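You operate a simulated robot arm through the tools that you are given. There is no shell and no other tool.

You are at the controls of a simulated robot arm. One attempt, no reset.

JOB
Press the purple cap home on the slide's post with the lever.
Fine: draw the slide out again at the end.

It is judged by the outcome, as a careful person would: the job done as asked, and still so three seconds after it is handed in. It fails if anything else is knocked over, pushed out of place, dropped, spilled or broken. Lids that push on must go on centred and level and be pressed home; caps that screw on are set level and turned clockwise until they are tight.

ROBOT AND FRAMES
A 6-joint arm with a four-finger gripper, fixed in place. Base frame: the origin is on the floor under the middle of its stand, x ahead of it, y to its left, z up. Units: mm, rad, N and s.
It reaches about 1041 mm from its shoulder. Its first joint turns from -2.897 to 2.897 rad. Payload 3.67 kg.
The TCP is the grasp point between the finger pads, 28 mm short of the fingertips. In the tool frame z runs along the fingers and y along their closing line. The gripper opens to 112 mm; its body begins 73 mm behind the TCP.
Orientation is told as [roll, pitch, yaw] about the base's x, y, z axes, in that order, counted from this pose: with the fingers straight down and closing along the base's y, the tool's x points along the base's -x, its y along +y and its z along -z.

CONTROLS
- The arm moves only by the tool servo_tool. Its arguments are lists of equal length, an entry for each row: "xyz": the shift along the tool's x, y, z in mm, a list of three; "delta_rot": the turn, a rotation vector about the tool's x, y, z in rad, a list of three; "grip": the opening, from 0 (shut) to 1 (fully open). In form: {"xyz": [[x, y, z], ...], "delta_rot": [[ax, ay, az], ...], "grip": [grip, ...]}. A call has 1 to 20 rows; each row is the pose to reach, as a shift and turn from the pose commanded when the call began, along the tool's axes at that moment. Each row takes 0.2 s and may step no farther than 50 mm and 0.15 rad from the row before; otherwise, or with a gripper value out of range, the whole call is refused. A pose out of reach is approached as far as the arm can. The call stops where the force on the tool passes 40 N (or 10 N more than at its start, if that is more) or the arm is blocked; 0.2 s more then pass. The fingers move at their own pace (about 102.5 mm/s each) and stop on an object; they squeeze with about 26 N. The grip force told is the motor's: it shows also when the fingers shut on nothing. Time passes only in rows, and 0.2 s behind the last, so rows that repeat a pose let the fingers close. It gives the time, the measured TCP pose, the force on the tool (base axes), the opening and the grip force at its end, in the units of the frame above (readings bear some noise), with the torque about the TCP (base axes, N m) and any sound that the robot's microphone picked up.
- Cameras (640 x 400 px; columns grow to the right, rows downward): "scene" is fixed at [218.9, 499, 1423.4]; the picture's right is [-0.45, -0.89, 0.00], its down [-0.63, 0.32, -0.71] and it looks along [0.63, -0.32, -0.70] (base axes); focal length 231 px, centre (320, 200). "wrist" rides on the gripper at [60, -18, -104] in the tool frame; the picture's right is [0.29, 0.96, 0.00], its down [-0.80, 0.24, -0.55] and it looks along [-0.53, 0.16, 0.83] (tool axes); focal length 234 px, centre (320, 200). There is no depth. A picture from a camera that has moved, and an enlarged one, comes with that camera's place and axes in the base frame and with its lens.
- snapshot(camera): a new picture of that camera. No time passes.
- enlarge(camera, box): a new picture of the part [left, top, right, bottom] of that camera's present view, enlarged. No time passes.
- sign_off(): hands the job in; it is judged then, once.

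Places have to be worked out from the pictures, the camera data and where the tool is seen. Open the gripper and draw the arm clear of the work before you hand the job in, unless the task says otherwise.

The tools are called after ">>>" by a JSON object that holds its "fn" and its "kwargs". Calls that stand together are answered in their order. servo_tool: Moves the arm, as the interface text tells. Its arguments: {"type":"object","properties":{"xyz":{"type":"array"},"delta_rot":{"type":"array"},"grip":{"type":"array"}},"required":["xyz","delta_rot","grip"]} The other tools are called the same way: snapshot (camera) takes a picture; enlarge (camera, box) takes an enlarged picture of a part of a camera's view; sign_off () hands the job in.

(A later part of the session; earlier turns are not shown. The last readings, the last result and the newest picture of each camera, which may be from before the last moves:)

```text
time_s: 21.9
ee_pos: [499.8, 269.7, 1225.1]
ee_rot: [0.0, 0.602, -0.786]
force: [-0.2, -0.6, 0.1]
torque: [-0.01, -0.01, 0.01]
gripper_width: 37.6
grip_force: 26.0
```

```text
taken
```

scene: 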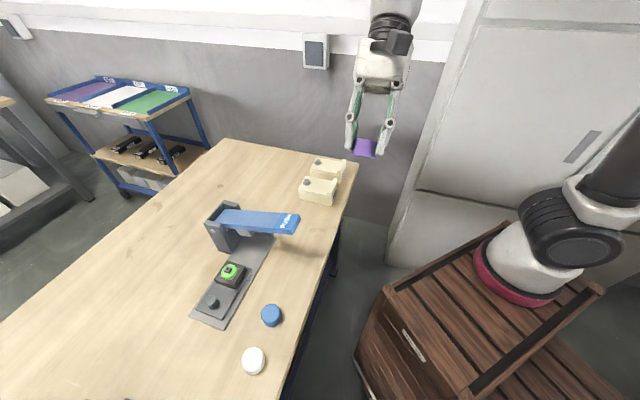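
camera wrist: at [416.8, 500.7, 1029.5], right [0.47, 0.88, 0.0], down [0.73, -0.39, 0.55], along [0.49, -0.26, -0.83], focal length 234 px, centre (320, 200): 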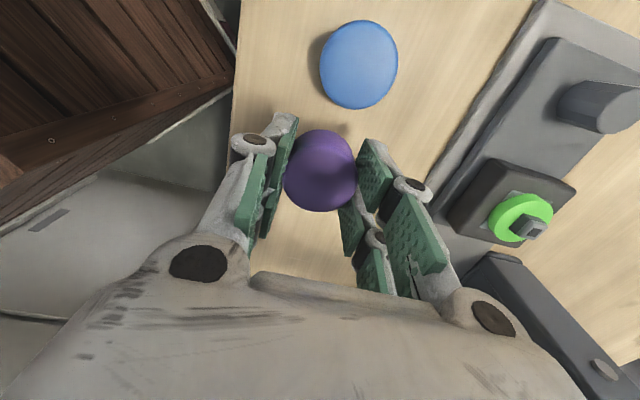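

The arm handles the tilt fine, so I'll tilt further until the underside faces the camera.

>>> {"fn": "servo_tool", "kwargs": {"xyz": [[0, 0, 0], [0, 0, 0], [0, 0, 0], [0, 0, 0], [0, 0, 0]], "delta_rot": [[0, 0.13, 0], [0, 0.26, 0], [0, 0.39, 0], [0, 0.5, 0], [0, 0.6, 0]], "grip": [0.28, 0.28, 0.28, 0.28, 0.28]}}

>>> {"fn": "snapshot", "kwargs": {"camera": "scene"}}

>>> {"fn": "enlarge", "kwargs": {"camera": "scene", "box": [330, 110, 410, 170]}}

```text
time_s: 23.1
ee_pos: [499.1, 269.6, 1225.0]
ee_rot: [-0.002, 1.202, -0.785]
force: [-1.1, 0.0, -0.5]
torque: [0.02, -0.05, -0.04]
gripper_width: 37.4
grip_force: 25.8
```

```text
taken
```

scene: 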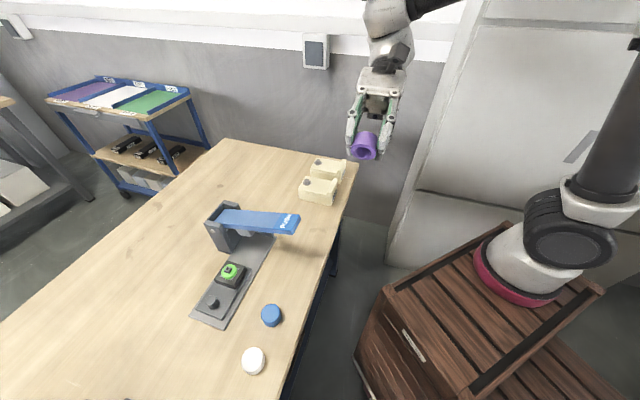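

```text
6.67 times, centred on (370, 140) of scene
camera zoom: at [218.9, 499.0, 1423.4], right [-0.45, -0.89, 0.0], down [-0.63, 0.32, -0.71], along [0.63, -0.32, -0.7], focal length 1540 px, centre (-13, 600)
```

zoom: 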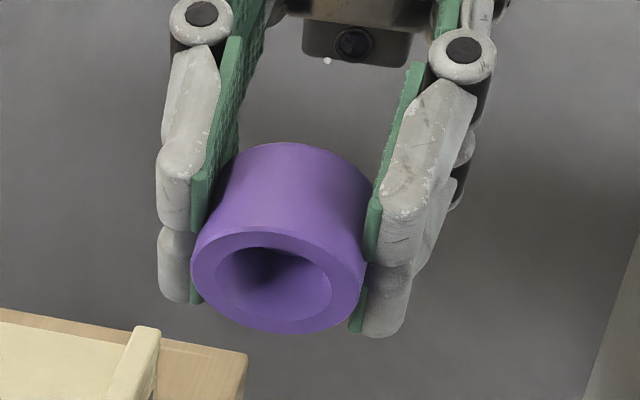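

>>> {"fn": "enlarge", "kwargs": {"camera": "scene", "box": [350, 135, 378, 153]}}

```text
16.00 times, centred on (364, 144) of scene
camera zoom: at [218.9, 499.0, 1423.4], right [-0.45, -0.89, 0.0], down [-0.63, 0.32, -0.71], along [0.63, -0.32, -0.7], focal length 3697 px, centre (-384, 1096)
```

zoom: 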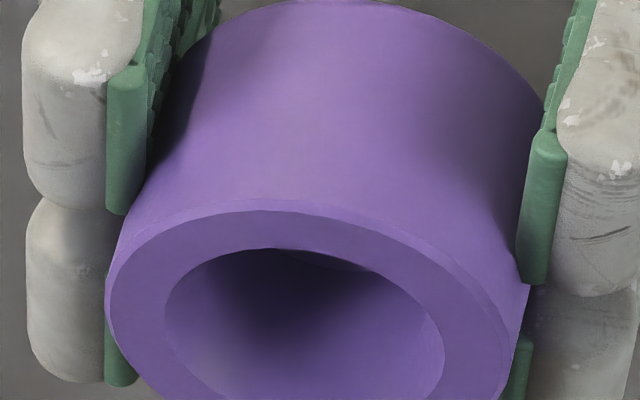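

The recess is round, about 28 mm at its mouth. I'll tilt a little more to see what is deeper inside.

>>> {"fn": "servo_tool", "kwargs": {"xyz": [[0, 0, 0], [0, 0, 0], [0, 0, 0], [0, 0, 0]], "delta_rot": [[0, 0.12, 0], [0, 0.24, 0], [0, 0.36, 0], [0, 0.45, 0]], "grip": [0.28, 0.28, 0.28, 0.28]}}

>>> {"fn": "enlarge", "kwargs": {"camera": "scene", "box": [345, 120, 385, 160]}}

```text
time_s: 24.1
ee_pos: [499.0, 268.7, 1223.9]
ee_rot: [-3.13, 1.491, 2.369]
force: [-0.3, 0.1, -0.2]
torque: [-0.03, -0.02, 0.02]
gripper_width: 37.6
grip_force: 25.9
```

```text
10.00 times, centred on (365, 140) of scene
camera zoom: at [218.9, 499.0, 1423.4], right [-0.45, -0.89, 0.0], down [-0.63, 0.32, -0.71], along [0.63, -0.32, -0.7], focal length 2310 px, centre (-130, 800)
```

zoom: 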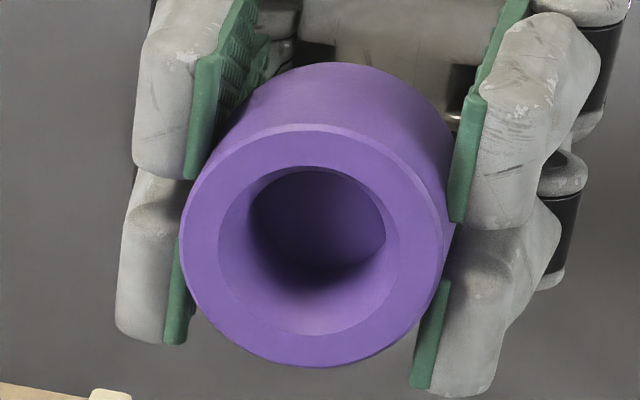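

The socket is a plain round hole with a tapered lead-in, so clocking doesn't matter. I only need it centred and level. I'll rotate back upright.

>>> {"fn": "servo_tool", "kwargs": {"xyz": [[0, 0, 0], [0, 0, 0], [0, 0, 0], [0, 0, 0], [0, 0, 0], [0, 0, 0], [0, 0, 0], [0, 0, 0], [0, 0, 0], [0, 0, 0], [0, 0, 0], [0, 0, 0], [0, 0, 0], [0, 0, 0]], "delta_rot": [[0, -0.13, 0], [0, -0.26, 0], [0, -0.39, 0], [0, -0.52, 0], [0, -0.65, 0], [0, -0.78, 0], [0, -0.91, 0], [0, -1.04, 0], [0, -1.17, 0], [0, -1.3, 0], [0, -1.43, 0], [0, -1.56, 0], [0, -1.65, 0], [0, -1.65, 0]], "grip": [0.28, 0.28, 0.28, 0.28, 0.28, 0.28, 0.28, 0.28, 0.28, 0.28, 0.28, 0.28, 0.28, 0.28]}}

>>> {"fn": "snapshot", "kwargs": {"camera": "wrist"}}

>>> {"fn": "enlarge", "kwargs": {"camera": "scene", "box": [335, 90, 405, 170]}}

>>> {"fn": "enlarge", "kwargs": {"camera": "scene", "box": [210, 250, 250, 290]}}

```text
time_s: 27.1
ee_pos: [499.2, 270.0, 1226.1]
ee_rot: [0.001, -0.002, -0.786]
force: [-0.6, 0.8, -0.6]
torque: [0.0, 0.0, 0.01]
gripper_width: 37.6
grip_force: 25.9
```

```text
taken
camera wrist: at [444.7, 299.0, 1329.3], right [0.47, 0.88, 0.0], down [0.73, -0.39, 0.56], along [0.49, -0.26, -0.83], focal length 234 px, centre (320, 200)
```

wrist: 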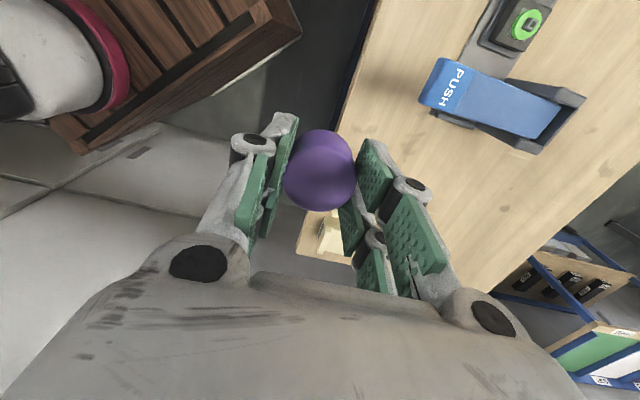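

```text
5.00 times, centred on (370, 130) of scene
camera zoom: at [218.9, 499.0, 1423.4], right [-0.45, -0.89, 0.0], down [-0.63, 0.32, -0.71], along [0.63, -0.32, -0.7], focal length 1155 px, centre (70, 550)
```

zoom: 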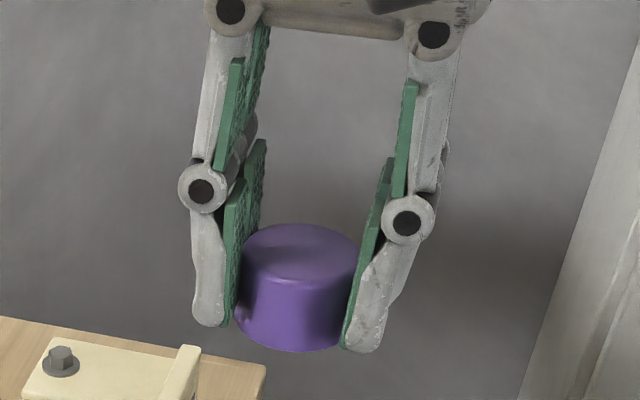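

```text
10.00 times, centred on (230, 270) of scene
camera zoom: at [218.9, 499.0, 1423.4], right [-0.45, -0.89, 0.0], down [-0.63, 0.32, -0.71], along [0.63, -0.32, -0.7], focal length 2310 px, centre (1220, -500)
```

zoom: 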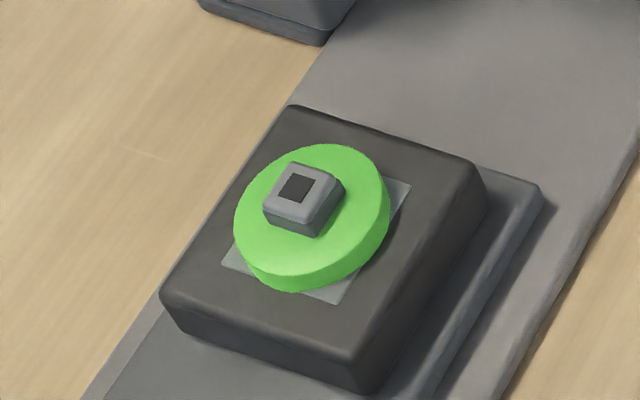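

The tool is upright again and the cap is level. I'll move so the wrist camera is almost straight above the stem, well above the lever, to get an accurate bearing on the stem in the tool frame.

>>> {"fn": "servo_tool", "kwargs": {"xyz": [[13.4, 34.9, 15.8], [26.7, 69.8, 31.5], [40, 104.7, 47], [53.4, 139.6, 63], [66.8, 174.6, 79], [80, 209.5, 94.5], [93.5, 244.4, 110], [106.8, 279.3, 126], [106.8, 279.3, 126]], "delta_rot": [[0, 0, 0], [0, 0, 0], [0, 0, 0], [0, 0, 0], [0, 0, 0], [0, 0, 0], [0, 0, 0], [0, 0, 0], [0, 0, 0]], "grip": [0.28, 0.28, 0.28, 0.28, 0.28, 0.28, 0.28, 0.28, 0.28]}}

>>> {"fn": "snapshot", "kwargs": {"camera": "wrist"}}

>>> {"fn": "enlarge", "kwargs": {"camera": "wrist", "box": [290, 10, 350, 70]}}

```text
time_s: 29.1
ee_pos: [621.7, 543.0, 1098.2]
ee_rot: [-0.002, -0.002, -0.785]
force: [-0.2, -0.8, -0.1]
torque: [0.01, 0.02, -0.01]
gripper_width: 37.5
grip_force: 26.6
```

```text
taken
camera wrist: at [566.9, 571.8, 1203.7], right [0.47, 0.88, 0.0], down [0.73, -0.39, 0.55], along [0.49, -0.26, -0.83], focal length 234 px, centre (320, 200)
```

wrist: 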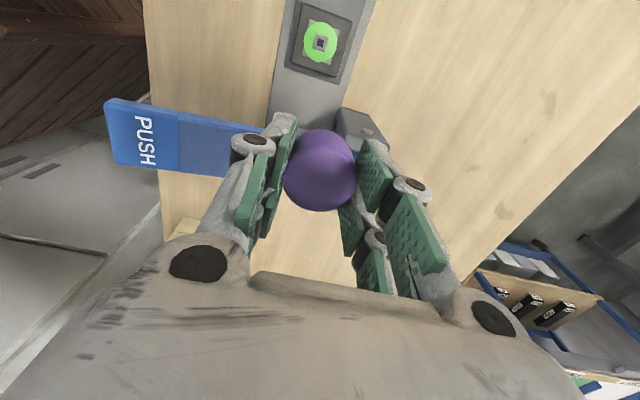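

```text
6.67 times, centred on (320, 40) of wrist
camera zoom: at [566.9, 571.8, 1203.7], right [0.47, 0.88, 0.0], down [0.73, -0.39, 0.55], along [0.49, -0.26, -0.83], focal length 1561 px, centre (320, 1267)
```

zoom: 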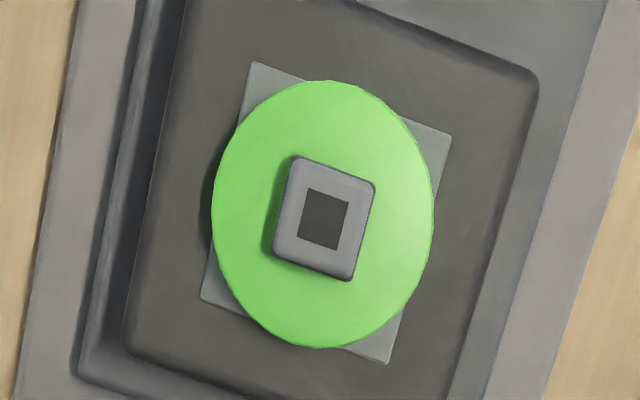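

Ray-casting puts the stem at about (62, -18) in the tool frame, which is roughly (565, 574) in the base frame. I'll shift over it and descend until the cap's underside is about 30 mm above the stem, then check.

>>> {"fn": "servo_tool", "kwargs": {"xyz": [[31, -9, 0], [62, -18, 0], [62, -18, 30], [62, -18, 60], [62, -18, 90], [62, -18, 110], [62, -18, 110]], "delta_rot": [[0, 0, 0], [0, 0, 0], [0, 0, 0], [0, 0, 0], [0, 0, 0], [0, 0, 0], [0, 0, 0]], "grip": [0.28, 0.28, 0.28, 0.28, 0.28, 0.28, 0.28]}}

>>> {"fn": "snapshot", "kwargs": {"camera": "wrist"}}

>>> {"fn": "snapshot", "kwargs": {"camera": "scene"}}

```text
time_s: 30.7
ee_pos: [566.6, 573.0, 987.5]
ee_rot: [0.0, 0.0, -0.785]
force: [-0.4, -0.1, -1.2]
torque: [-0.03, 0.03, 0.02]
gripper_width: 37.5
grip_force: 26.1
```

```text
taken
camera wrist: at [511.2, 602.3, 1092.8], right [0.47, 0.88, 0.0], down [0.73, -0.39, 0.55], along [0.49, -0.26, -0.83], focal length 234 px, centre (320, 200)
```

wrist: 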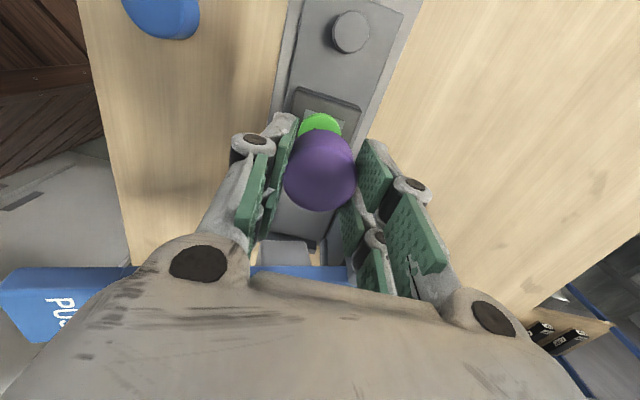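

```text
taken
```

scene: 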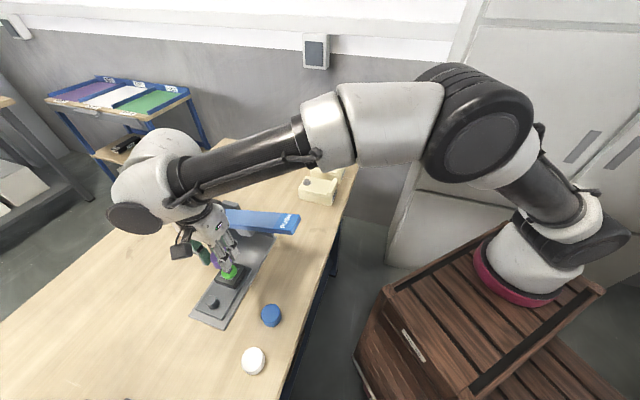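

>>> {"fn": "enlarge", "kwargs": {"camera": "scene", "box": [195, 235, 265, 295]}}

>>> {"fn": "enlarge", "kwargs": {"camera": "wrist", "box": [270, 80, 370, 220]}}

```text
6.67 times, centred on (230, 265) of scene
camera zoom: at [218.9, 499.0, 1423.4], right [-0.45, -0.89, 0.0], down [-0.63, 0.32, -0.71], along [0.63, -0.32, -0.7], focal length 1540 px, centre (920, -233)
```

zoom: 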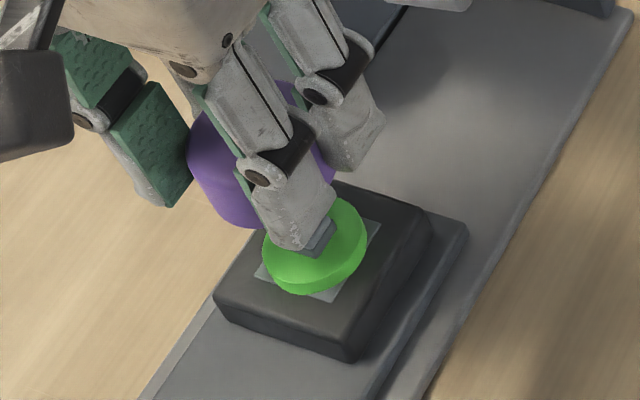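

```text
2.86 times, centred on (320, 150) of wrist
camera zoom: at [511.2, 602.3, 1092.8], right [0.47, 0.88, 0.0], down [0.73, -0.39, 0.55], along [0.49, -0.26, -0.83], focal length 669 px, centre (320, 343)
```

zoom: 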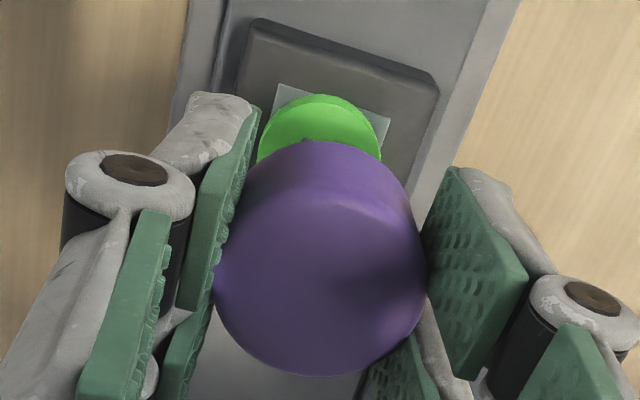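

Laterally the cap and green disc are aligned to within half a millimetre. I'll lower to just above the stem, then creep down watching the force.

>>> {"fn": "servo_tool", "kwargs": {"xyz": [[0, 0, 12], [0, 0, 22], [0, 0, 27], [0, 0, 27]], "delta_rot": [[0, 0, 0], [0, 0, 0], [0, 0, 0], [0, 0, 0]], "grip": [0.28, 0.28, 0.28, 0.28]}}

>>> {"fn": "enlarge", "kwargs": {"camera": "scene", "box": [205, 240, 265, 290]}}

>>> {"fn": "enlarge", "kwargs": {"camera": "wrist", "box": [270, 80, 370, 220]}}

```text
time_s: 31.7
ee_pos: [563.8, 572.6, 960.4]
ee_rot: [-0.001, -0.001, -0.784]
force: [1.0, 0.2, -1.1]
torque: [-0.04, 0.0, -0.03]
gripper_width: 37.7
grip_force: 25.9
```

```text
8.00 times, centred on (235, 265) of scene
camera zoom: at [218.9, 499.0, 1423.4], right [-0.45, -0.89, 0.0], down [-0.63, 0.32, -0.71], along [0.63, -0.32, -0.7], focal length 1848 px, centre (1000, -320)
```

zoom: 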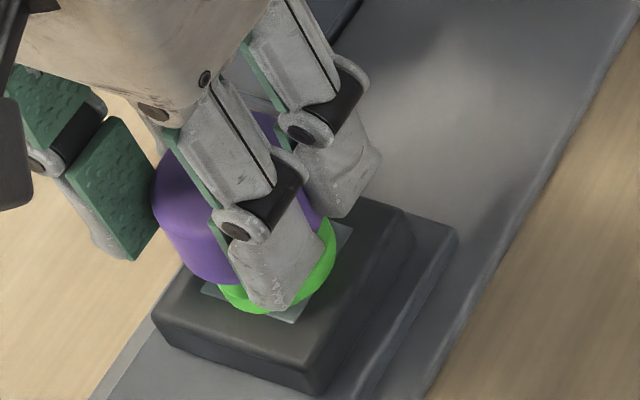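

```text
2.86 times, centred on (320, 150) of wrist
camera zoom: at [510.5, 602.7, 1065.2], right [0.47, 0.88, 0.0], down [0.73, -0.39, 0.55], along [0.49, -0.26, -0.83], focal length 669 px, centre (320, 343)
```

zoom: 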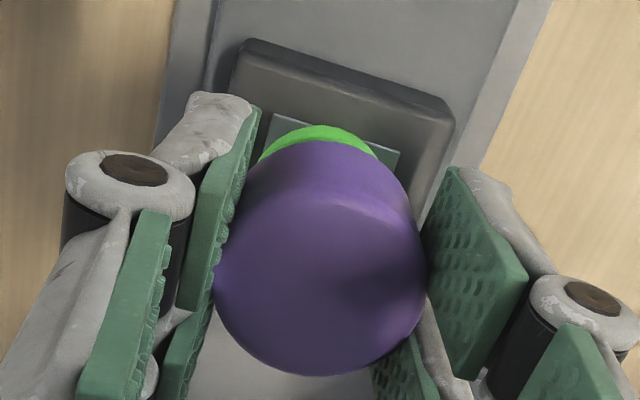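

Still no contact. I'll creep down in small steps.

>>> {"fn": "servo_tool", "kwargs": {"xyz": [[0, 0, 2], [0, 0, 4], [0, 0, 6], [0, 0, 8]], "delta_rot": [[0, 0, 0], [0, 0, 0], [0, 0, 0], [0, 0, 0]], "grip": [0.28, 0.28, 0.28, 0.28]}}

>>> {"fn": "enlarge", "kwargs": {"camera": "wrist", "box": [270, 80, 370, 220]}}

```text
time_s: 32.7
ee_pos: [565.0, 573.3, 953.4]
ee_rot: [-0.003, -0.001, -0.785]
force: [-0.1, 0.4, 0.3]
torque: [-0.02, 0.0, -0.01]
gripper_width: 37.7
grip_force: 25.5
```

```text
2.86 times, centred on (320, 150) of wrist
camera zoom: at [510.1, 602.5, 1058.0], right [0.47, 0.88, 0.0], down [0.73, -0.39, 0.55], along [0.49, -0.26, -0.83], focal length 669 px, centre (320, 343)
```

zoom: 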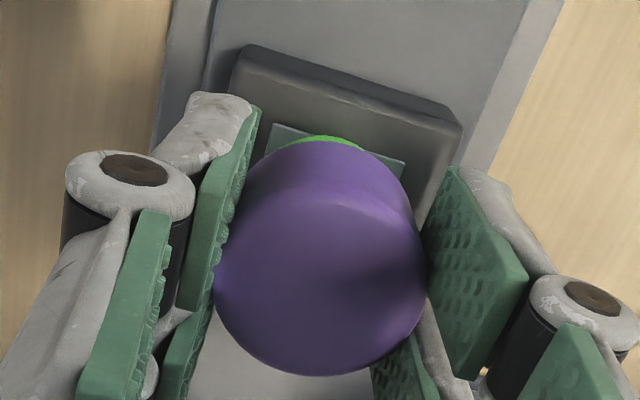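

>>> {"fn": "servo_tool", "kwargs": {"xyz": [[0, 0, 1.5], [0, 0, 3], [0, 0, 4.5], [0, 0, 6]], "delta_rot": [[0, 0, 0], [0, 0, 0], [0, 0, 0], [0, 0, 0]], "grip": [0.28, 0.28, 0.28, 0.28]}}

>>> {"fn": "enlarge", "kwargs": {"camera": "wrist", "box": [270, 80, 370, 220]}}

```text
time_s: 33.7
ee_pos: [564.4, 573.1, 947.0]
ee_rot: [-0.001, -0.002, -0.785]
force: [-0.3, -0.9, -0.2]
torque: [0.01, 0.0, 0.01]
gripper_width: 37.5
grip_force: 26.1
```

```text
2.86 times, centred on (320, 150) of wrist
camera zoom: at [510.2, 602.4, 1051.9], right [0.47, 0.88, 0.0], down [0.73, -0.39, 0.55], along [0.49, -0.26, -0.83], focal length 669 px, centre (320, 343)
```

zoom: 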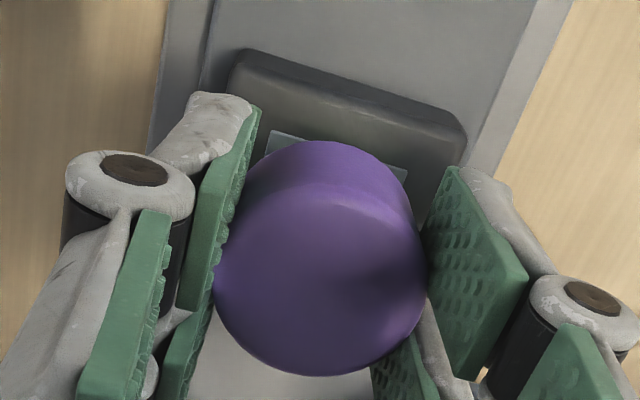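

>>> {"fn": "servo_tool", "kwargs": {"xyz": [[0, 0, 1], [0, 0, 2], [0, 0, 3], [0, 0, 4]], "delta_rot": [[0, 0, 0], [0, 0, 0], [0, 0, 0], [0, 0, 0]], "grip": [0.28, 0.28, 0.28, 0.28]}}

>>> {"fn": "enlarge", "kwargs": {"camera": "scene", "box": [205, 240, 265, 290]}}

```text
time_s: 34.7
ee_pos: [563.8, 573.4, 945.1]
ee_rot: [0.001, -0.002, -0.784]
force: [-1.6, -0.8, 7.0]
torque: [0.06, 0.1, -0.03]
gripper_width: 37.4
grip_force: 26.3
```

```text
8.00 times, centred on (235, 265) of scene
camera zoom: at [218.9, 499.0, 1423.4], right [-0.45, -0.89, 0.0], down [-0.63, 0.32, -0.71], along [0.63, -0.32, -0.7], focal length 1848 px, centre (1000, -320)
```

zoom: 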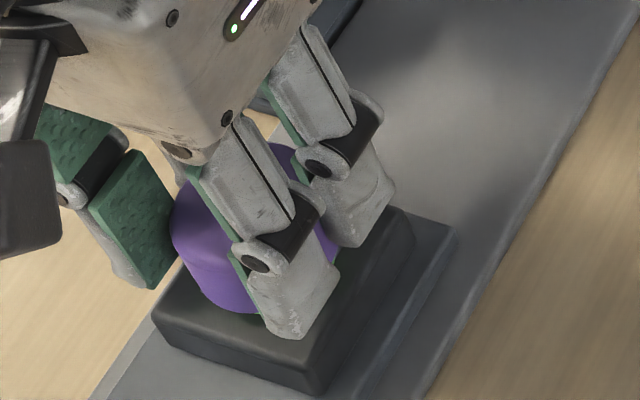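

Contact shows at 7 N with almost no side load, and the stem is well inside the socket, so the cap is seated level on the post. I'll release slowly and keep the tool still.

>>> {"fn": "servo_tool", "kwargs": {"xyz": [[0, 0, -0.5], [0, 0, -0.5], [0, 0, -0.5], [0, 0, -0.5]], "delta_rot": [[0, 0, 0], [0, 0, 0], [0, 0, 0], [0, 0, 0]], "grip": [0.33, 0.4, 0.5, 0.6]}}

>>> {"fn": "snapshot", "kwargs": {"camera": "wrist"}}

>>> {"fn": "enlarge", "kwargs": {"camera": "wrist", "box": [270, 80, 370, 220]}}

```text
time_s: 35.7
ee_pos: [566.2, 574.1, 943.5]
ee_rot: [-0.001, -0.002, -0.785]
force: [-0.6, -0.1, -0.4]
torque: [0.0, 0.01, -0.01]
gripper_width: 67.2
grip_force: 0.1
```

```text
taken
camera wrist: at [510.3, 602.6, 1048.3], right [0.47, 0.88, 0.0], down [0.73, -0.39, 0.55], along [0.49, -0.26, -0.83], focal length 234 px, centre (320, 200)
```

wrist: 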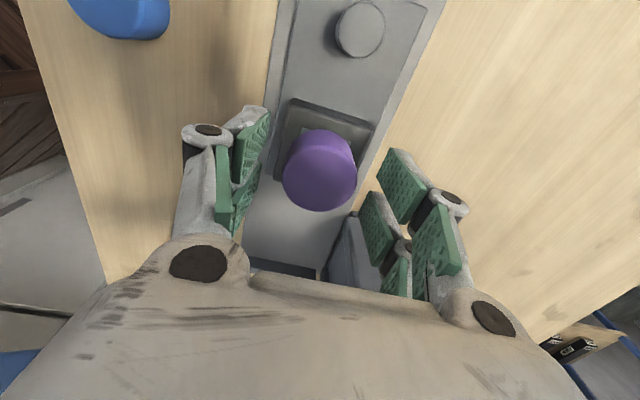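

```text
2.86 times, centred on (320, 150) of wrist
camera zoom: at [510.3, 602.6, 1048.3], right [0.47, 0.88, 0.0], down [0.73, -0.39, 0.55], along [0.49, -0.26, -0.83], focal length 669 px, centre (320, 343)
```

zoom: 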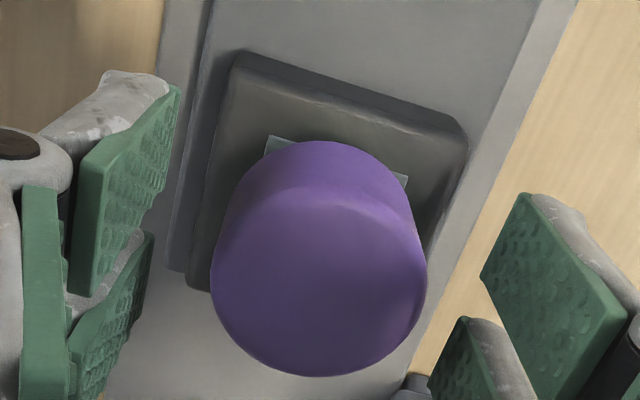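

The cap stayed put. I'll retreat straight up, then shift inward for a top-down view to check it is centred on the nest.

>>> {"fn": "servo_tool", "kwargs": {"xyz": [[0, 0, -20], [0, 0, -50], [0, 0, -90], [0, 0, -130], [-31, 9, -150], [-62, 18, -152], [-62, 18, -152]], "delta_rot": [[0, 0, 0], [0, 0, 0], [0, 0, 0], [0, 0, 0], [0, 0, 0], [0, 0, 0], [0, 0, 0]], "grip": [0.6, 0.6, 0.6, 0.6, 0.6, 0.6, 0.6]}}

>>> {"fn": "enlarge", "kwargs": {"camera": "wrist", "box": [280, 0, 360, 80]}}

>>> {"fn": "snapshot", "kwargs": {"camera": "wrist"}}

>>> {"fn": "enlarge", "kwargs": {"camera": "scene", "box": [200, 235, 260, 285]}}

```text
time_s: 37.3
ee_pos: [621.7, 542.4, 1095.1]
ee_rot: [0.0, -0.001, -0.786]
force: [0.5, -0.5, 0.6]
torque: [-0.01, 0.02, 0.02]
gripper_width: 67.2
grip_force: 0.1
```

```text
5.00 times, centred on (320, 40) of wrist
camera zoom: at [566.8, 571.6, 1200.1], right [0.47, 0.88, 0.0], down [0.73, -0.39, 0.55], along [0.49, -0.26, -0.83], focal length 1171 px, centre (320, 1000)
```

zoom: 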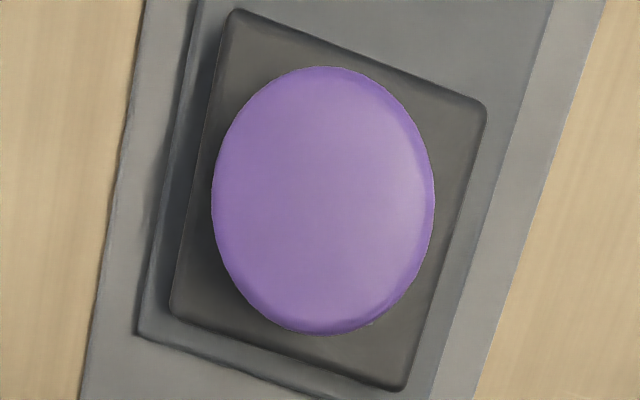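

```text
taken
camera wrist: at [566.8, 571.6, 1200.1], right [0.47, 0.88, 0.0], down [0.73, -0.39, 0.55], along [0.49, -0.26, -0.83], focal length 234 px, centre (320, 200)
```

wrist: 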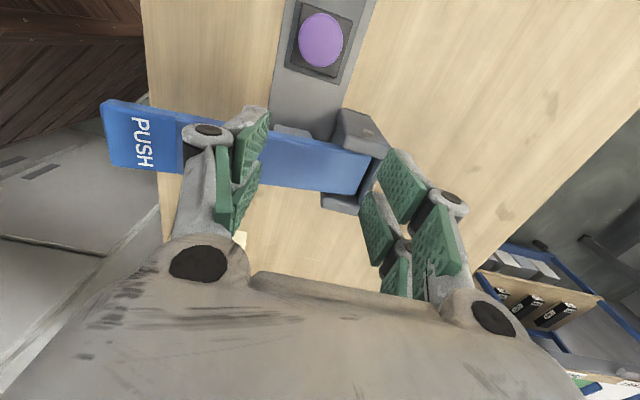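

```text
8.00 times, centred on (230, 260) of scene
camera zoom: at [218.9, 499.0, 1423.4], right [-0.45, -0.89, 0.0], down [-0.63, 0.32, -0.71], along [0.63, -0.32, -0.7], focal length 1848 px, centre (1040, -280)
```

zoom: 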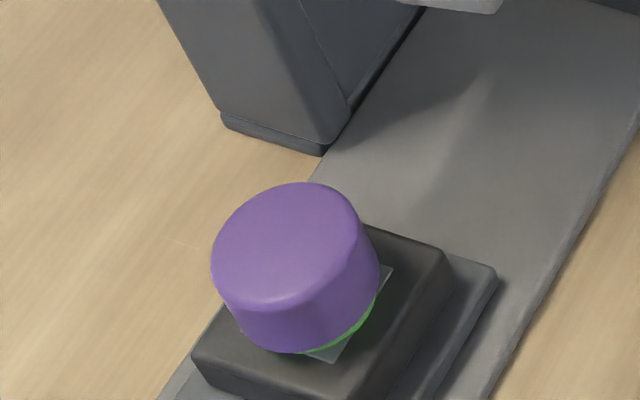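

From directly above, the cap is concentric with the nest block to within about half a millimetre, and it looks level. Next I'll go back to the knob, leaning outward as before, to push the slide in.

>>> {"fn": "servo_tool", "kwargs": {"xyz": [[33.5, -4.3, 10], [67, -8.5, 30], [100.4, -12.8, 60], [133.9, -17, 85], [140, -17.3, 100], [147, -17.6, 115], [153.3, -18, 131], [153.3, -18, 131]], "delta_rot": [[0, 0, 0], [0, 0, 0], [0, 0, 0], [0, 0, 0], [0, -0.1, 0], [0, -0.2, 0], [0, -0.3, 0], [0, -0.3, 0]], "grip": [0.62, 0.62, 0.62, 0.62, 0.62, 0.62, 0.62, 0.62]}}

>>> {"fn": "snapshot", "kwargs": {"camera": "wrist"}}

```text
time_s: 39.1
ee_pos: [500.7, 638.4, 963.6]
ee_rot: [0.001, -0.303, -0.787]
force: [-0.9, -0.6, 0.0]
torque: [-0.01, -0.01, 0.0]
gripper_width: 69.3
grip_force: 0.1
```

```text
taken
camera wrist: at [425.8, 686.7, 1046.7], right [0.48, 0.87, -0.09], down [0.59, -0.25, 0.77], along [0.65, -0.42, -0.64], focal length 234 px, centre (320, 200)
```

wrist: 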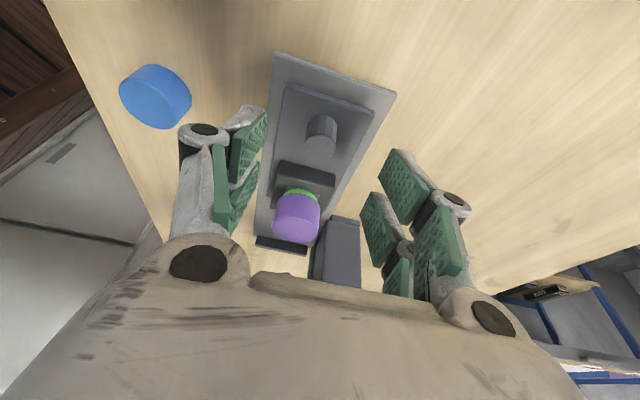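

The knob is centred between the fingers again. I'll descend 46 mm along the tool axis with a 3 mm outward trim, then close.

>>> {"fn": "servo_tool", "kwargs": {"xyz": [[1, 0, 15], [2, 0, 30], [3, 0, 40], [3, 0, 46], [3, 0, 46], [3, 0, 46], [3, 0, 46], [3, 0, 46]], "delta_rot": [[0, 0, 0], [0, 0, 0], [0, 0, 0], [0, 0, 0], [0, 0, 0], [0, 0, 0], [0, 0, 0], [0, 0, 0]], "grip": [0.62, 0.62, 0.62, 0.62, 0.4, 0.2, 0.1, 0.1]}}

>>> {"fn": "snapshot", "kwargs": {"camera": "wrist"}}

```text
time_s: 40.9
ee_pos: [507.6, 631.6, 919.0]
ee_rot: [-0.002, -0.302, -0.784]
force: [3.4, 3.8, -0.7]
torque: [0.05, -0.13, 0.05]
gripper_width: 23.2
grip_force: 44.8
```

```text
taken
camera wrist: at [433.6, 679.3, 1001.8], right [0.48, 0.87, -0.09], down [0.59, -0.25, 0.77], along [0.65, -0.42, -0.64], focal length 234 px, centre (320, 200)
```

wrist: 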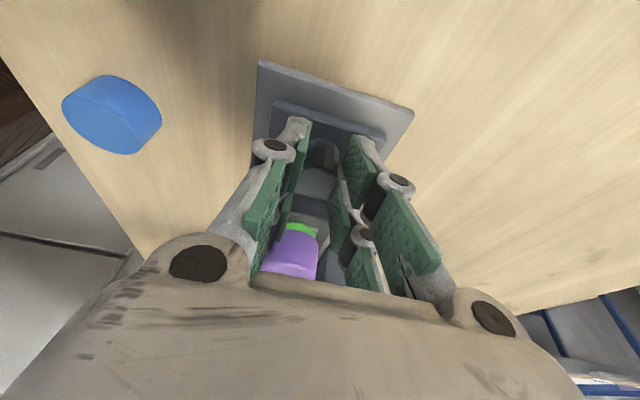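

I have the knob. I'll push the slide in 55 mm smoothly, then check the clearance between the cap top and the plunger before going under.

>>> {"fn": "servo_tool", "kwargs": {"xyz": [[-3.8, 0.3, 1.2], [-9.6, 0.6, 3.0], [-17.2, 0.6, 5.3], [-24.8, 0.6, 7.7], [-32.5, 0.6, 10], [-40.1, 0.6, 12.4], [-47.8, 0.6, 14.8], [-52.5, 0.6, 16.2]], "delta_rot": [[0, 0, 0], [0, 0, 0], [0, 0, 0], [0, 0, 0], [0, 0, 0], [0, 0, 0], [0, 0, 0], [0, 0, 0]], "grip": [0.1, 0.1, 0.1, 0.1, 0.1, 0.1, 0.1, 0.1]}}

>>> {"fn": "snapshot", "kwargs": {"camera": "wrist"}}

>>> {"fn": "snapshot", "kwargs": {"camera": "scene"}}

```text
time_s: 42.7
ee_pos: [546.4, 591.7, 919.4]
ee_rot: [-0.003, -0.302, -0.784]
force: [-0.6, -0.5, -7.1]
torque: [0.14, 0.06, -0.01]
gripper_width: 23.1
grip_force: 44.4
```

```text
taken
camera wrist: at [472.4, 640.8, 1001.8], right [0.48, 0.87, -0.09], down [0.59, -0.25, 0.77], along [0.65, -0.42, -0.64], focal length 234 px, centre (320, 200)
```

wrist: 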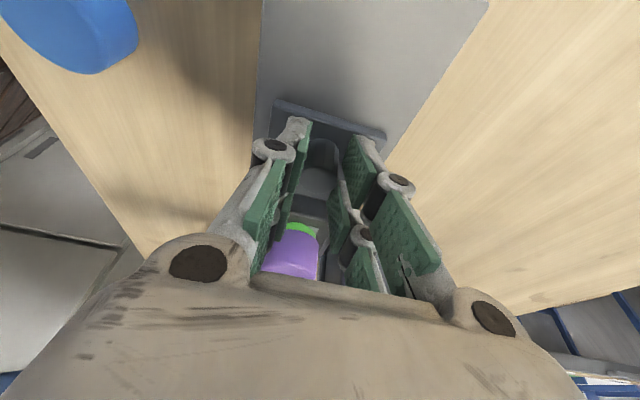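

```text
taken
```

scene: 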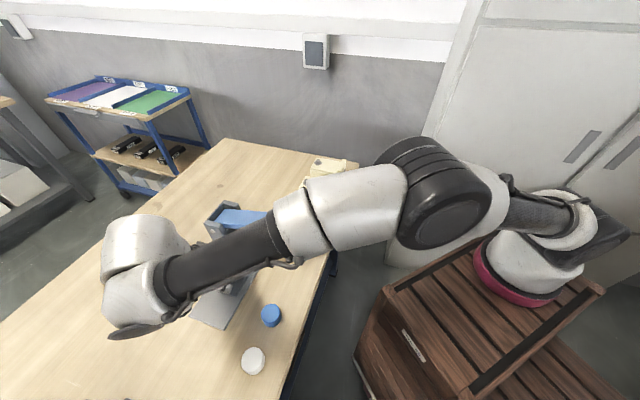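

The slide moves easily, and the cap should just clear the raised plunger. I'll advance in short steps with force checks as the cap's edge passes under it.

>>> {"fn": "servo_tool", "kwargs": {"xyz": [[-3.8, 0, 1.4], [-7.6, 0, 2.7], [-11.5, 0, 4.0], [-14.3, 0, 4.9]], "delta_rot": [[0, 0, 0], [0, 0, 0], [0, 0, 0], [0, 0, 0]], "grip": [0.1, 0.1, 0.1, 0.1]}}

>>> {"fn": "enlarge", "kwargs": {"camera": "wrist", "box": [230, 130, 370, 290]}}

```text
time_s: 43.7
ee_pos: [556.8, 581.3, 920.2]
ee_rot: [-0.004, -0.302, -0.783]
force: [-4.0, -4.1, -2.0]
torque: [0.16, 0.49, -0.06]
gripper_width: 23.0
grip_force: 44.6
```

```text
2.50 times, centred on (300, 210) of wrist
camera zoom: at [483.3, 629.8, 1001.8], right [0.48, 0.87, -0.09], down [0.59, -0.25, 0.77], along [0.65, -0.42, -0.64], focal length 585 px, centre (370, 175)
```

zoom: 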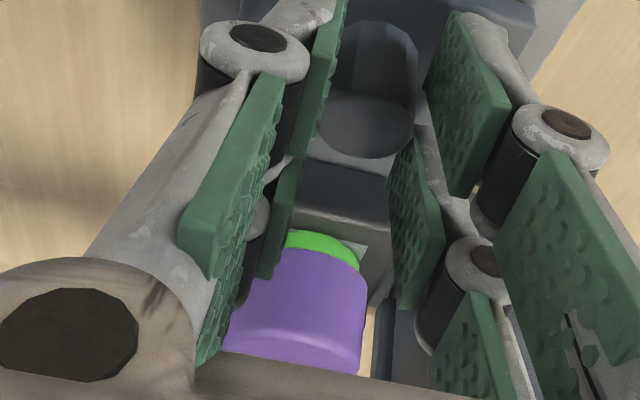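

>>> {"fn": "servo_tool", "kwargs": {"xyz": [[-2.9, -0.3, 0.9], [-5.7, -0.5, 1.8], [-8.6, -0.5, 2.7]], "delta_rot": [[0, 0, 0], [0, 0, 0], [0, 0, 0]], "grip": [0.1, 0.1, 0.1]}}

>>> {"fn": "enlarge", "kwargs": {"camera": "wrist", "box": [230, 130, 370, 290]}}

```text
time_s: 44.5
ee_pos: [564.0, 574.7, 918.7]
ee_rot: [0.0, -0.303, -0.786]
force: [-0.6, -0.7, 4.9]
torque: [-0.12, -0.2, 0.0]
gripper_width: 23.0
grip_force: 44.4
```

```text
2.50 times, centred on (300, 210) of wrist
camera zoom: at [489.4, 623.4, 1001.8], right [0.48, 0.87, -0.08], down [0.59, -0.25, 0.77], along [0.65, -0.42, -0.64], focal length 585 px, centre (370, 175)
```

zoom: 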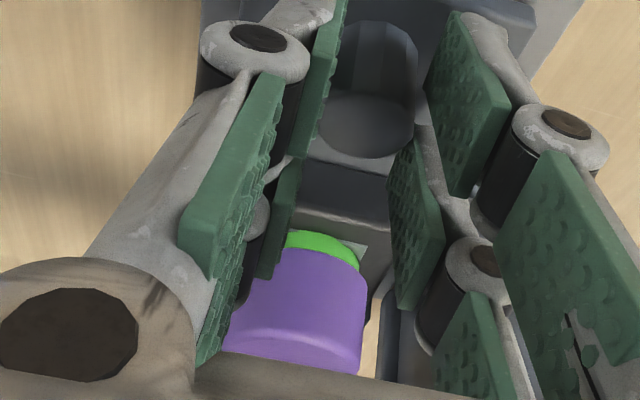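

There's no resistance and the cap is unmoved on the post, with its edge already under the plunger. I'll continue.

>>> {"fn": "servo_tool", "kwargs": {"xyz": [[-2.9, 0, 0.9], [-5.7, 0, 1.8], [-8.6, 0, 2.7], [-11.5, 0, 3.5]], "delta_rot": [[0, 0, 0], [0, 0, 0], [0, 0, 0], [0, 0, 0]], "grip": [0.1, 0.1, 0.1, 0.1]}}

>>> {"fn": "enlarge", "kwargs": {"camera": "wrist", "box": [230, 130, 370, 290]}}

```text
time_s: 45.5
ee_pos: [572.3, 566.5, 919.2]
ee_rot: [-0.001, -0.302, -0.784]
force: [3.3, 4.6, 1.2]
torque: [0.4, 0.22, 0.09]
gripper_width: 23.1
grip_force: 44.6
```

```text
2.50 times, centred on (300, 210) of wrist
camera zoom: at [498.1, 614.8, 1001.8], right [0.48, 0.87, -0.09], down [0.59, -0.25, 0.77], along [0.65, -0.42, -0.64], focal length 585 px, centre (370, 175)
```

zoom: 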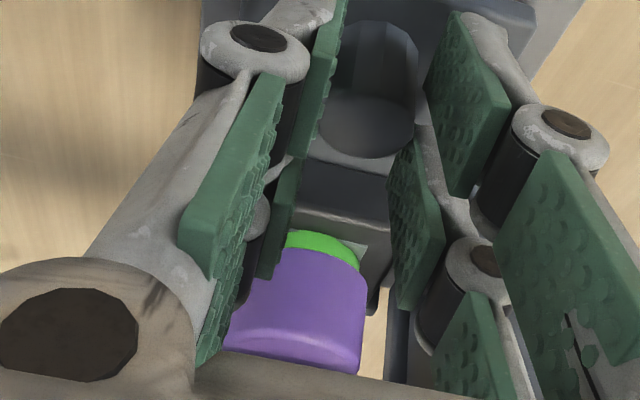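

>>> {"fn": "servo_tool", "kwargs": {"xyz": [[-2.9, 0.2, 0.9], [-5.7, 0.4, 1.8], [-8.6, 0.4, 2.7], [-10.5, 0.4, 3.2]], "delta_rot": [[0, 0, 0], [0, 0, 0], [0, 0, 0], [0, 0, 0]], "grip": [0.1, 0.1, 0.1, 0.1]}}

>>> {"fn": "enlarge", "kwargs": {"camera": "wrist", "box": [230, 130, 370, 290]}}

```text
time_s: 46.5
ee_pos: [580.5, 558.0, 918.9]
ee_rot: [-0.002, -0.301, -0.783]
force: [0.2, -1.4, 2.1]
torque: [0.24, 0.21, -0.03]
gripper_width: 23.0
grip_force: 45.4
```

```text
2.50 times, centred on (300, 210) of wrist
camera zoom: at [506.2, 606.9, 1001.7], right [0.48, 0.87, -0.09], down [0.59, -0.25, 0.77], along [0.65, -0.42, -0.64], focal length 585 px, centre (370, 175)
```

zoom: 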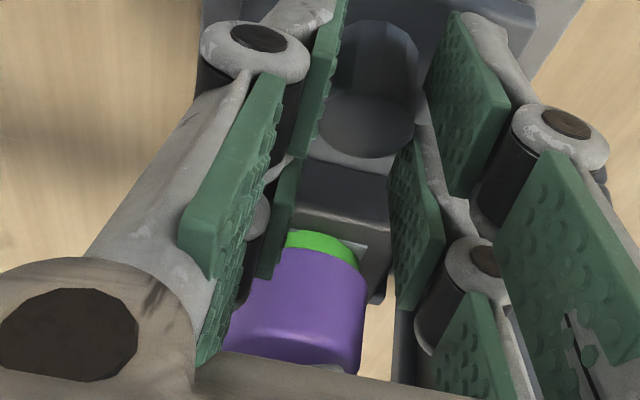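

The slide is about 103 mm in. I'll creep on to find the inner stop.

>>> {"fn": "servo_tool", "kwargs": {"xyz": [[-1, 0, 0.3], [-2, 0, 0.6], [-3, 0, 0.9], [-4, 0, 1.2]], "delta_rot": [[0, 0, 0], [0, 0, 0], [0, 0, 0], [0, 0, 0]], "grip": [0.1, 0.1, 0.1, 0.1]}}

>>> {"fn": "enlarge", "kwargs": {"camera": "wrist", "box": [230, 130, 370, 290]}}

```text
time_s: 47.5
ee_pos: [582.0, 556.0, 919.7]
ee_rot: [-0.002, -0.301, -0.783]
force: [-4.4, -0.3, -2.3]
torque: [-0.44, -0.31, -0.01]
gripper_width: 22.9
grip_force: 44.9
```

```text
2.50 times, centred on (300, 210) of wrist
camera zoom: at [508.2, 604.8, 1001.8], right [0.48, 0.87, -0.09], down [0.59, -0.25, 0.77], along [0.65, -0.42, -0.64], focal length 585 px, centre (370, 175)
```

zoom: 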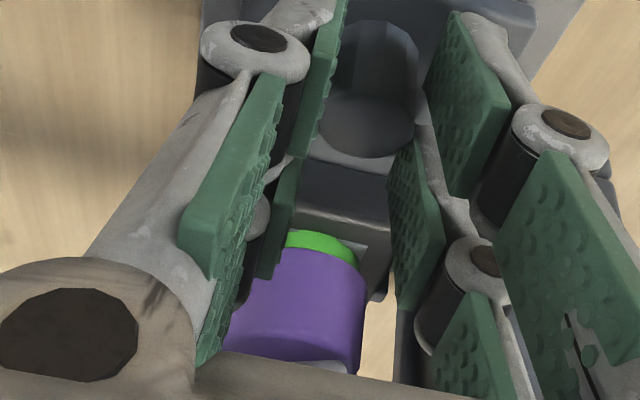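

>>> {"fn": "servo_tool", "kwargs": {"xyz": [[-1, 0, 0.3], [-2, 0, 0.6], [-3, 0, 0.9]], "delta_rot": [[0, 0, 0], [0, 0, 0], [0, 0, 0]], "grip": [0.1, 0.1, 0.1]}}

>>> {"fn": "snapshot", "kwargs": {"camera": "wrist"}}

```text
time_s: 48.3
ee_pos: [584.2, 553.3, 919.7]
ee_rot: [-0.001, -0.302, -0.784]
force: [-13.0, 8.5, -6.9]
torque: [-0.06, 0.03, 0.0]
gripper_width: 21.5
grip_force: 44.8
```

```text
taken
camera wrist: at [509.8, 603.0, 1002.1], right [0.48, 0.87, -0.09], down [0.59, -0.25, 0.77], along [0.65, -0.42, -0.64], focal length 234 px, centre (320, 200)
```

wrist: 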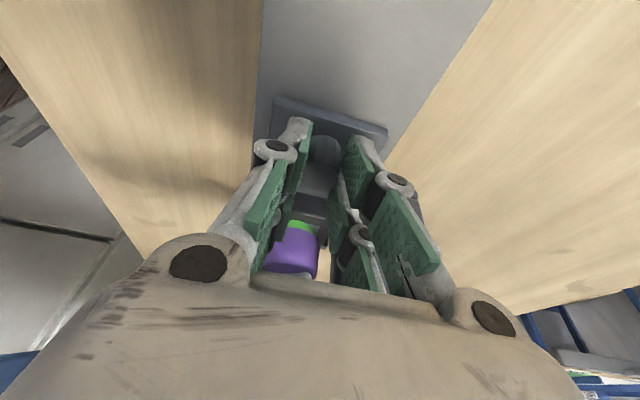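

The slide is back at its starting position and against the inner stop, at 15 N. I'll release the knob and retreat along the tool axis.

>>> {"fn": "servo_tool", "kwargs": {"xyz": [[0.9, 0, -0.3], [0.9, 0, -0.3], [0.9, 0, -0.3], [0, 0, -20], [0, 0, -50], [0, 0, -90], [0, 0, -120]], "delta_rot": [[0, 0, 0], [0, 0, 0], [0, 0, 0], [0, 0, 0], [0, 0, 0], [0, 0, 0], [0, 0, 0]], "grip": [0.3, 0.6, 0.62, 0.62, 0.62, 0.62, 0.62]}}

>>> {"fn": "snapshot", "kwargs": {"camera": "wrist"}}

>>> {"fn": "enlarge", "kwargs": {"camera": "wrist", "box": [240, 60, 400, 260]}}

>>> {"fn": "snapshot", "kwargs": {"camera": "scene"}}

```text
time_s: 49.9
ee_pos: [561.0, 577.9, 1034.6]
ee_rot: [-0.001, -0.301, -0.783]
force: [0.1, 0.6, 0.3]
torque: [-0.05, 0.04, -0.01]
gripper_width: 69.6
grip_force: 0.1
```

```text
taken
camera wrist: at [486.1, 627.8, 1117.2], right [0.48, 0.87, -0.09], down [0.59, -0.25, 0.77], along [0.65, -0.42, -0.64], focal length 234 px, centre (320, 200)
```

wrist: 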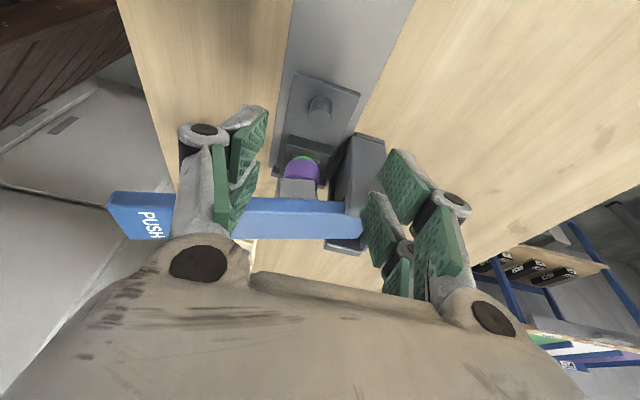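

```text
2.00 times, centred on (320, 160) of wrist
camera zoom: at [486.1, 627.8, 1117.2], right [0.48, 0.87, -0.09], down [0.59, -0.25, 0.77], along [0.65, -0.42, -0.64], focal length 468 px, centre (320, 280)
```

zoom: 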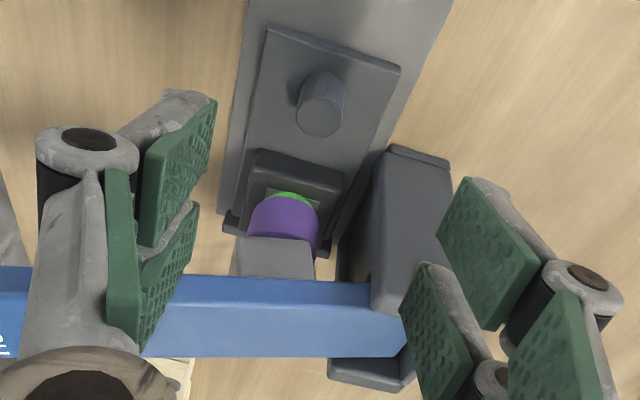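

```text
taken
```

scene: 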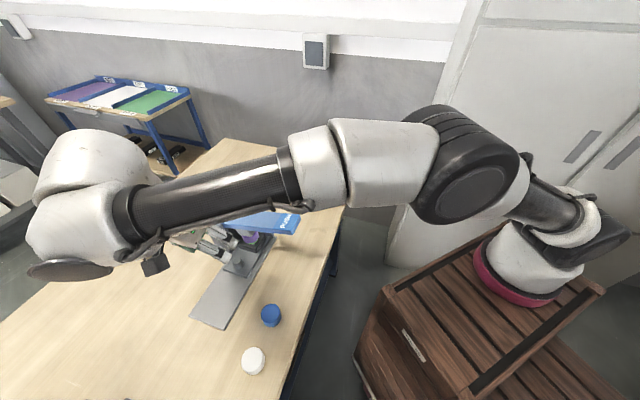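

The cap is on the post under the plunger. I'll straighten the tool, rise, close the fingers, and move above the lever's PUSH pad.

>>> {"fn": "servo_tool", "kwargs": {"xyz": [[-10.5, -4.2, -19.6], [-21, -8.5, -39.1], [-31.5, -12.7, -58.7], [-54.9, -39.1, -48.8], [-78.4, -65.4, -39], [-101.8, -91.8, -29.1], [-125.2, -118.1, -19.2], [-125.2, -118.1, -19.2]], "delta_rot": [[0, 0.1, 0], [0, 0.2, 0], [0, 0.301, 0], [0, 0.301, 0], [0, 0.301, 0], [0, 0.301, 0], [0, 0.301, 0], [0, 0.301, 0]], "grip": [0.5, 0.4, 0.3, 0.2, 0.1, 0, 0, 0]}}

>>> {"fn": "snapshot", "kwargs": {"camera": "wrist"}}

>>> {"fn": "snapshot", "kwargs": {"camera": "scene"}}

```text
time_s: 51.7
ee_pos: [558.2, 413.4, 1089.2]
ee_rot: [-0.003, 0.0, -0.784]
force: [-0.9, 0.2, 0.0]
torque: [0.01, 0.05, -0.02]
gripper_width: 0.1
grip_force: 25.8
```

```text
taken
camera wrist: at [503.5, 442.6, 1193.8], right [0.47, 0.88, 0.0], down [0.73, -0.39, 0.55], along [0.49, -0.26, -0.83], focal length 234 px, centre (320, 200)
```

wrist: 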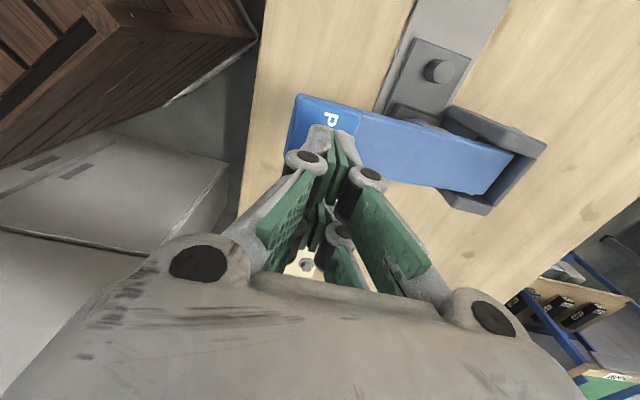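

```text
taken
```

scene: 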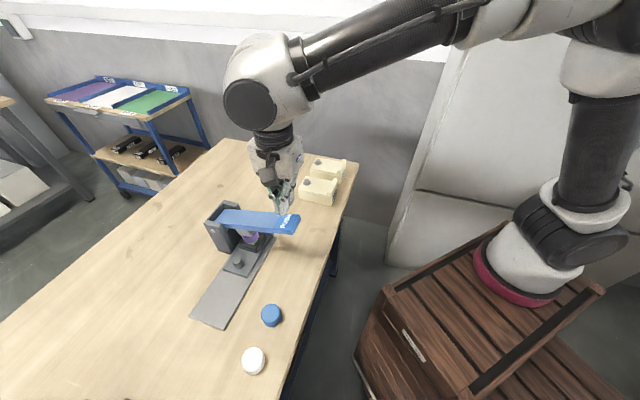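

>>> {"fn": "enlarge", "kwargs": {"camera": "scene", "box": [195, 160, 315, 280]}}

>>> {"fn": "enlarge", "kwargs": {"camera": "scene", "box": [225, 215, 285, 265]}}

>>> {"fn": "enlarge", "kwargs": {"camera": "wrist", "box": [260, 70, 420, 230]}}

```text
3.33 times, centred on (255, 220) of scene
camera zoom: at [218.9, 499.0, 1423.4], right [-0.45, -0.89, 0.0], down [-0.63, 0.32, -0.71], along [0.63, -0.32, -0.7], focal length 770 px, centre (537, 133)
```

zoom: 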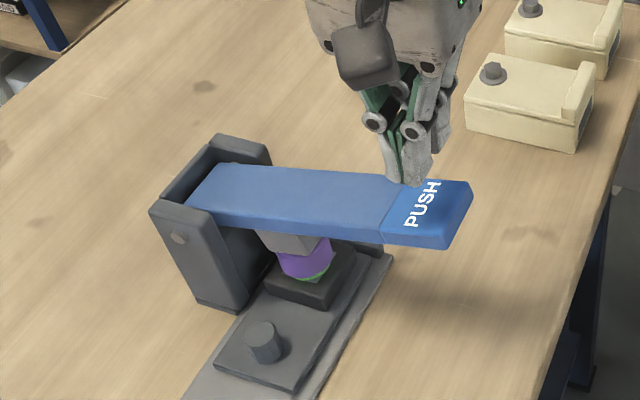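

```text
8.00 times, centred on (255, 240) of scene
camera zoom: at [218.9, 499.0, 1423.4], right [-0.45, -0.89, 0.0], down [-0.63, 0.32, -0.71], along [0.63, -0.32, -0.7], focal length 1848 px, centre (840, -120)
```

zoom: 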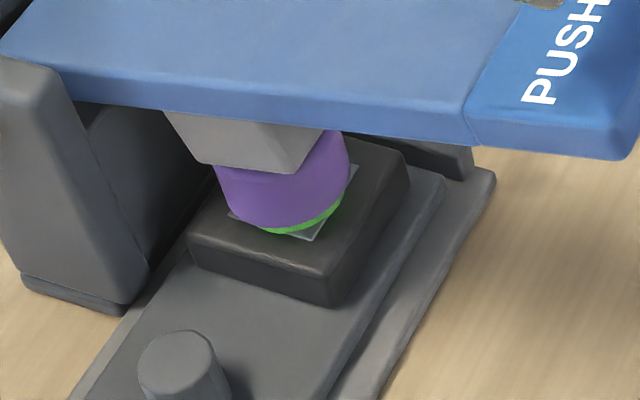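

```text
2.50 times, centred on (340, 150) of wrist
camera zoom: at [503.5, 442.6, 1193.8], right [0.47, 0.88, 0.0], down [0.73, -0.39, 0.55], along [0.49, -0.26, -0.83], focal length 585 px, centre (270, 325)
```

zoom: 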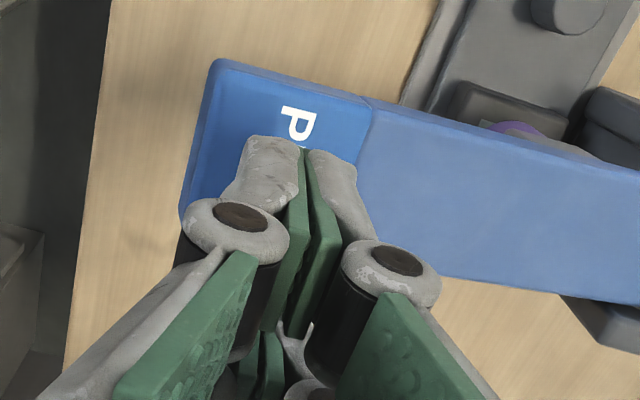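

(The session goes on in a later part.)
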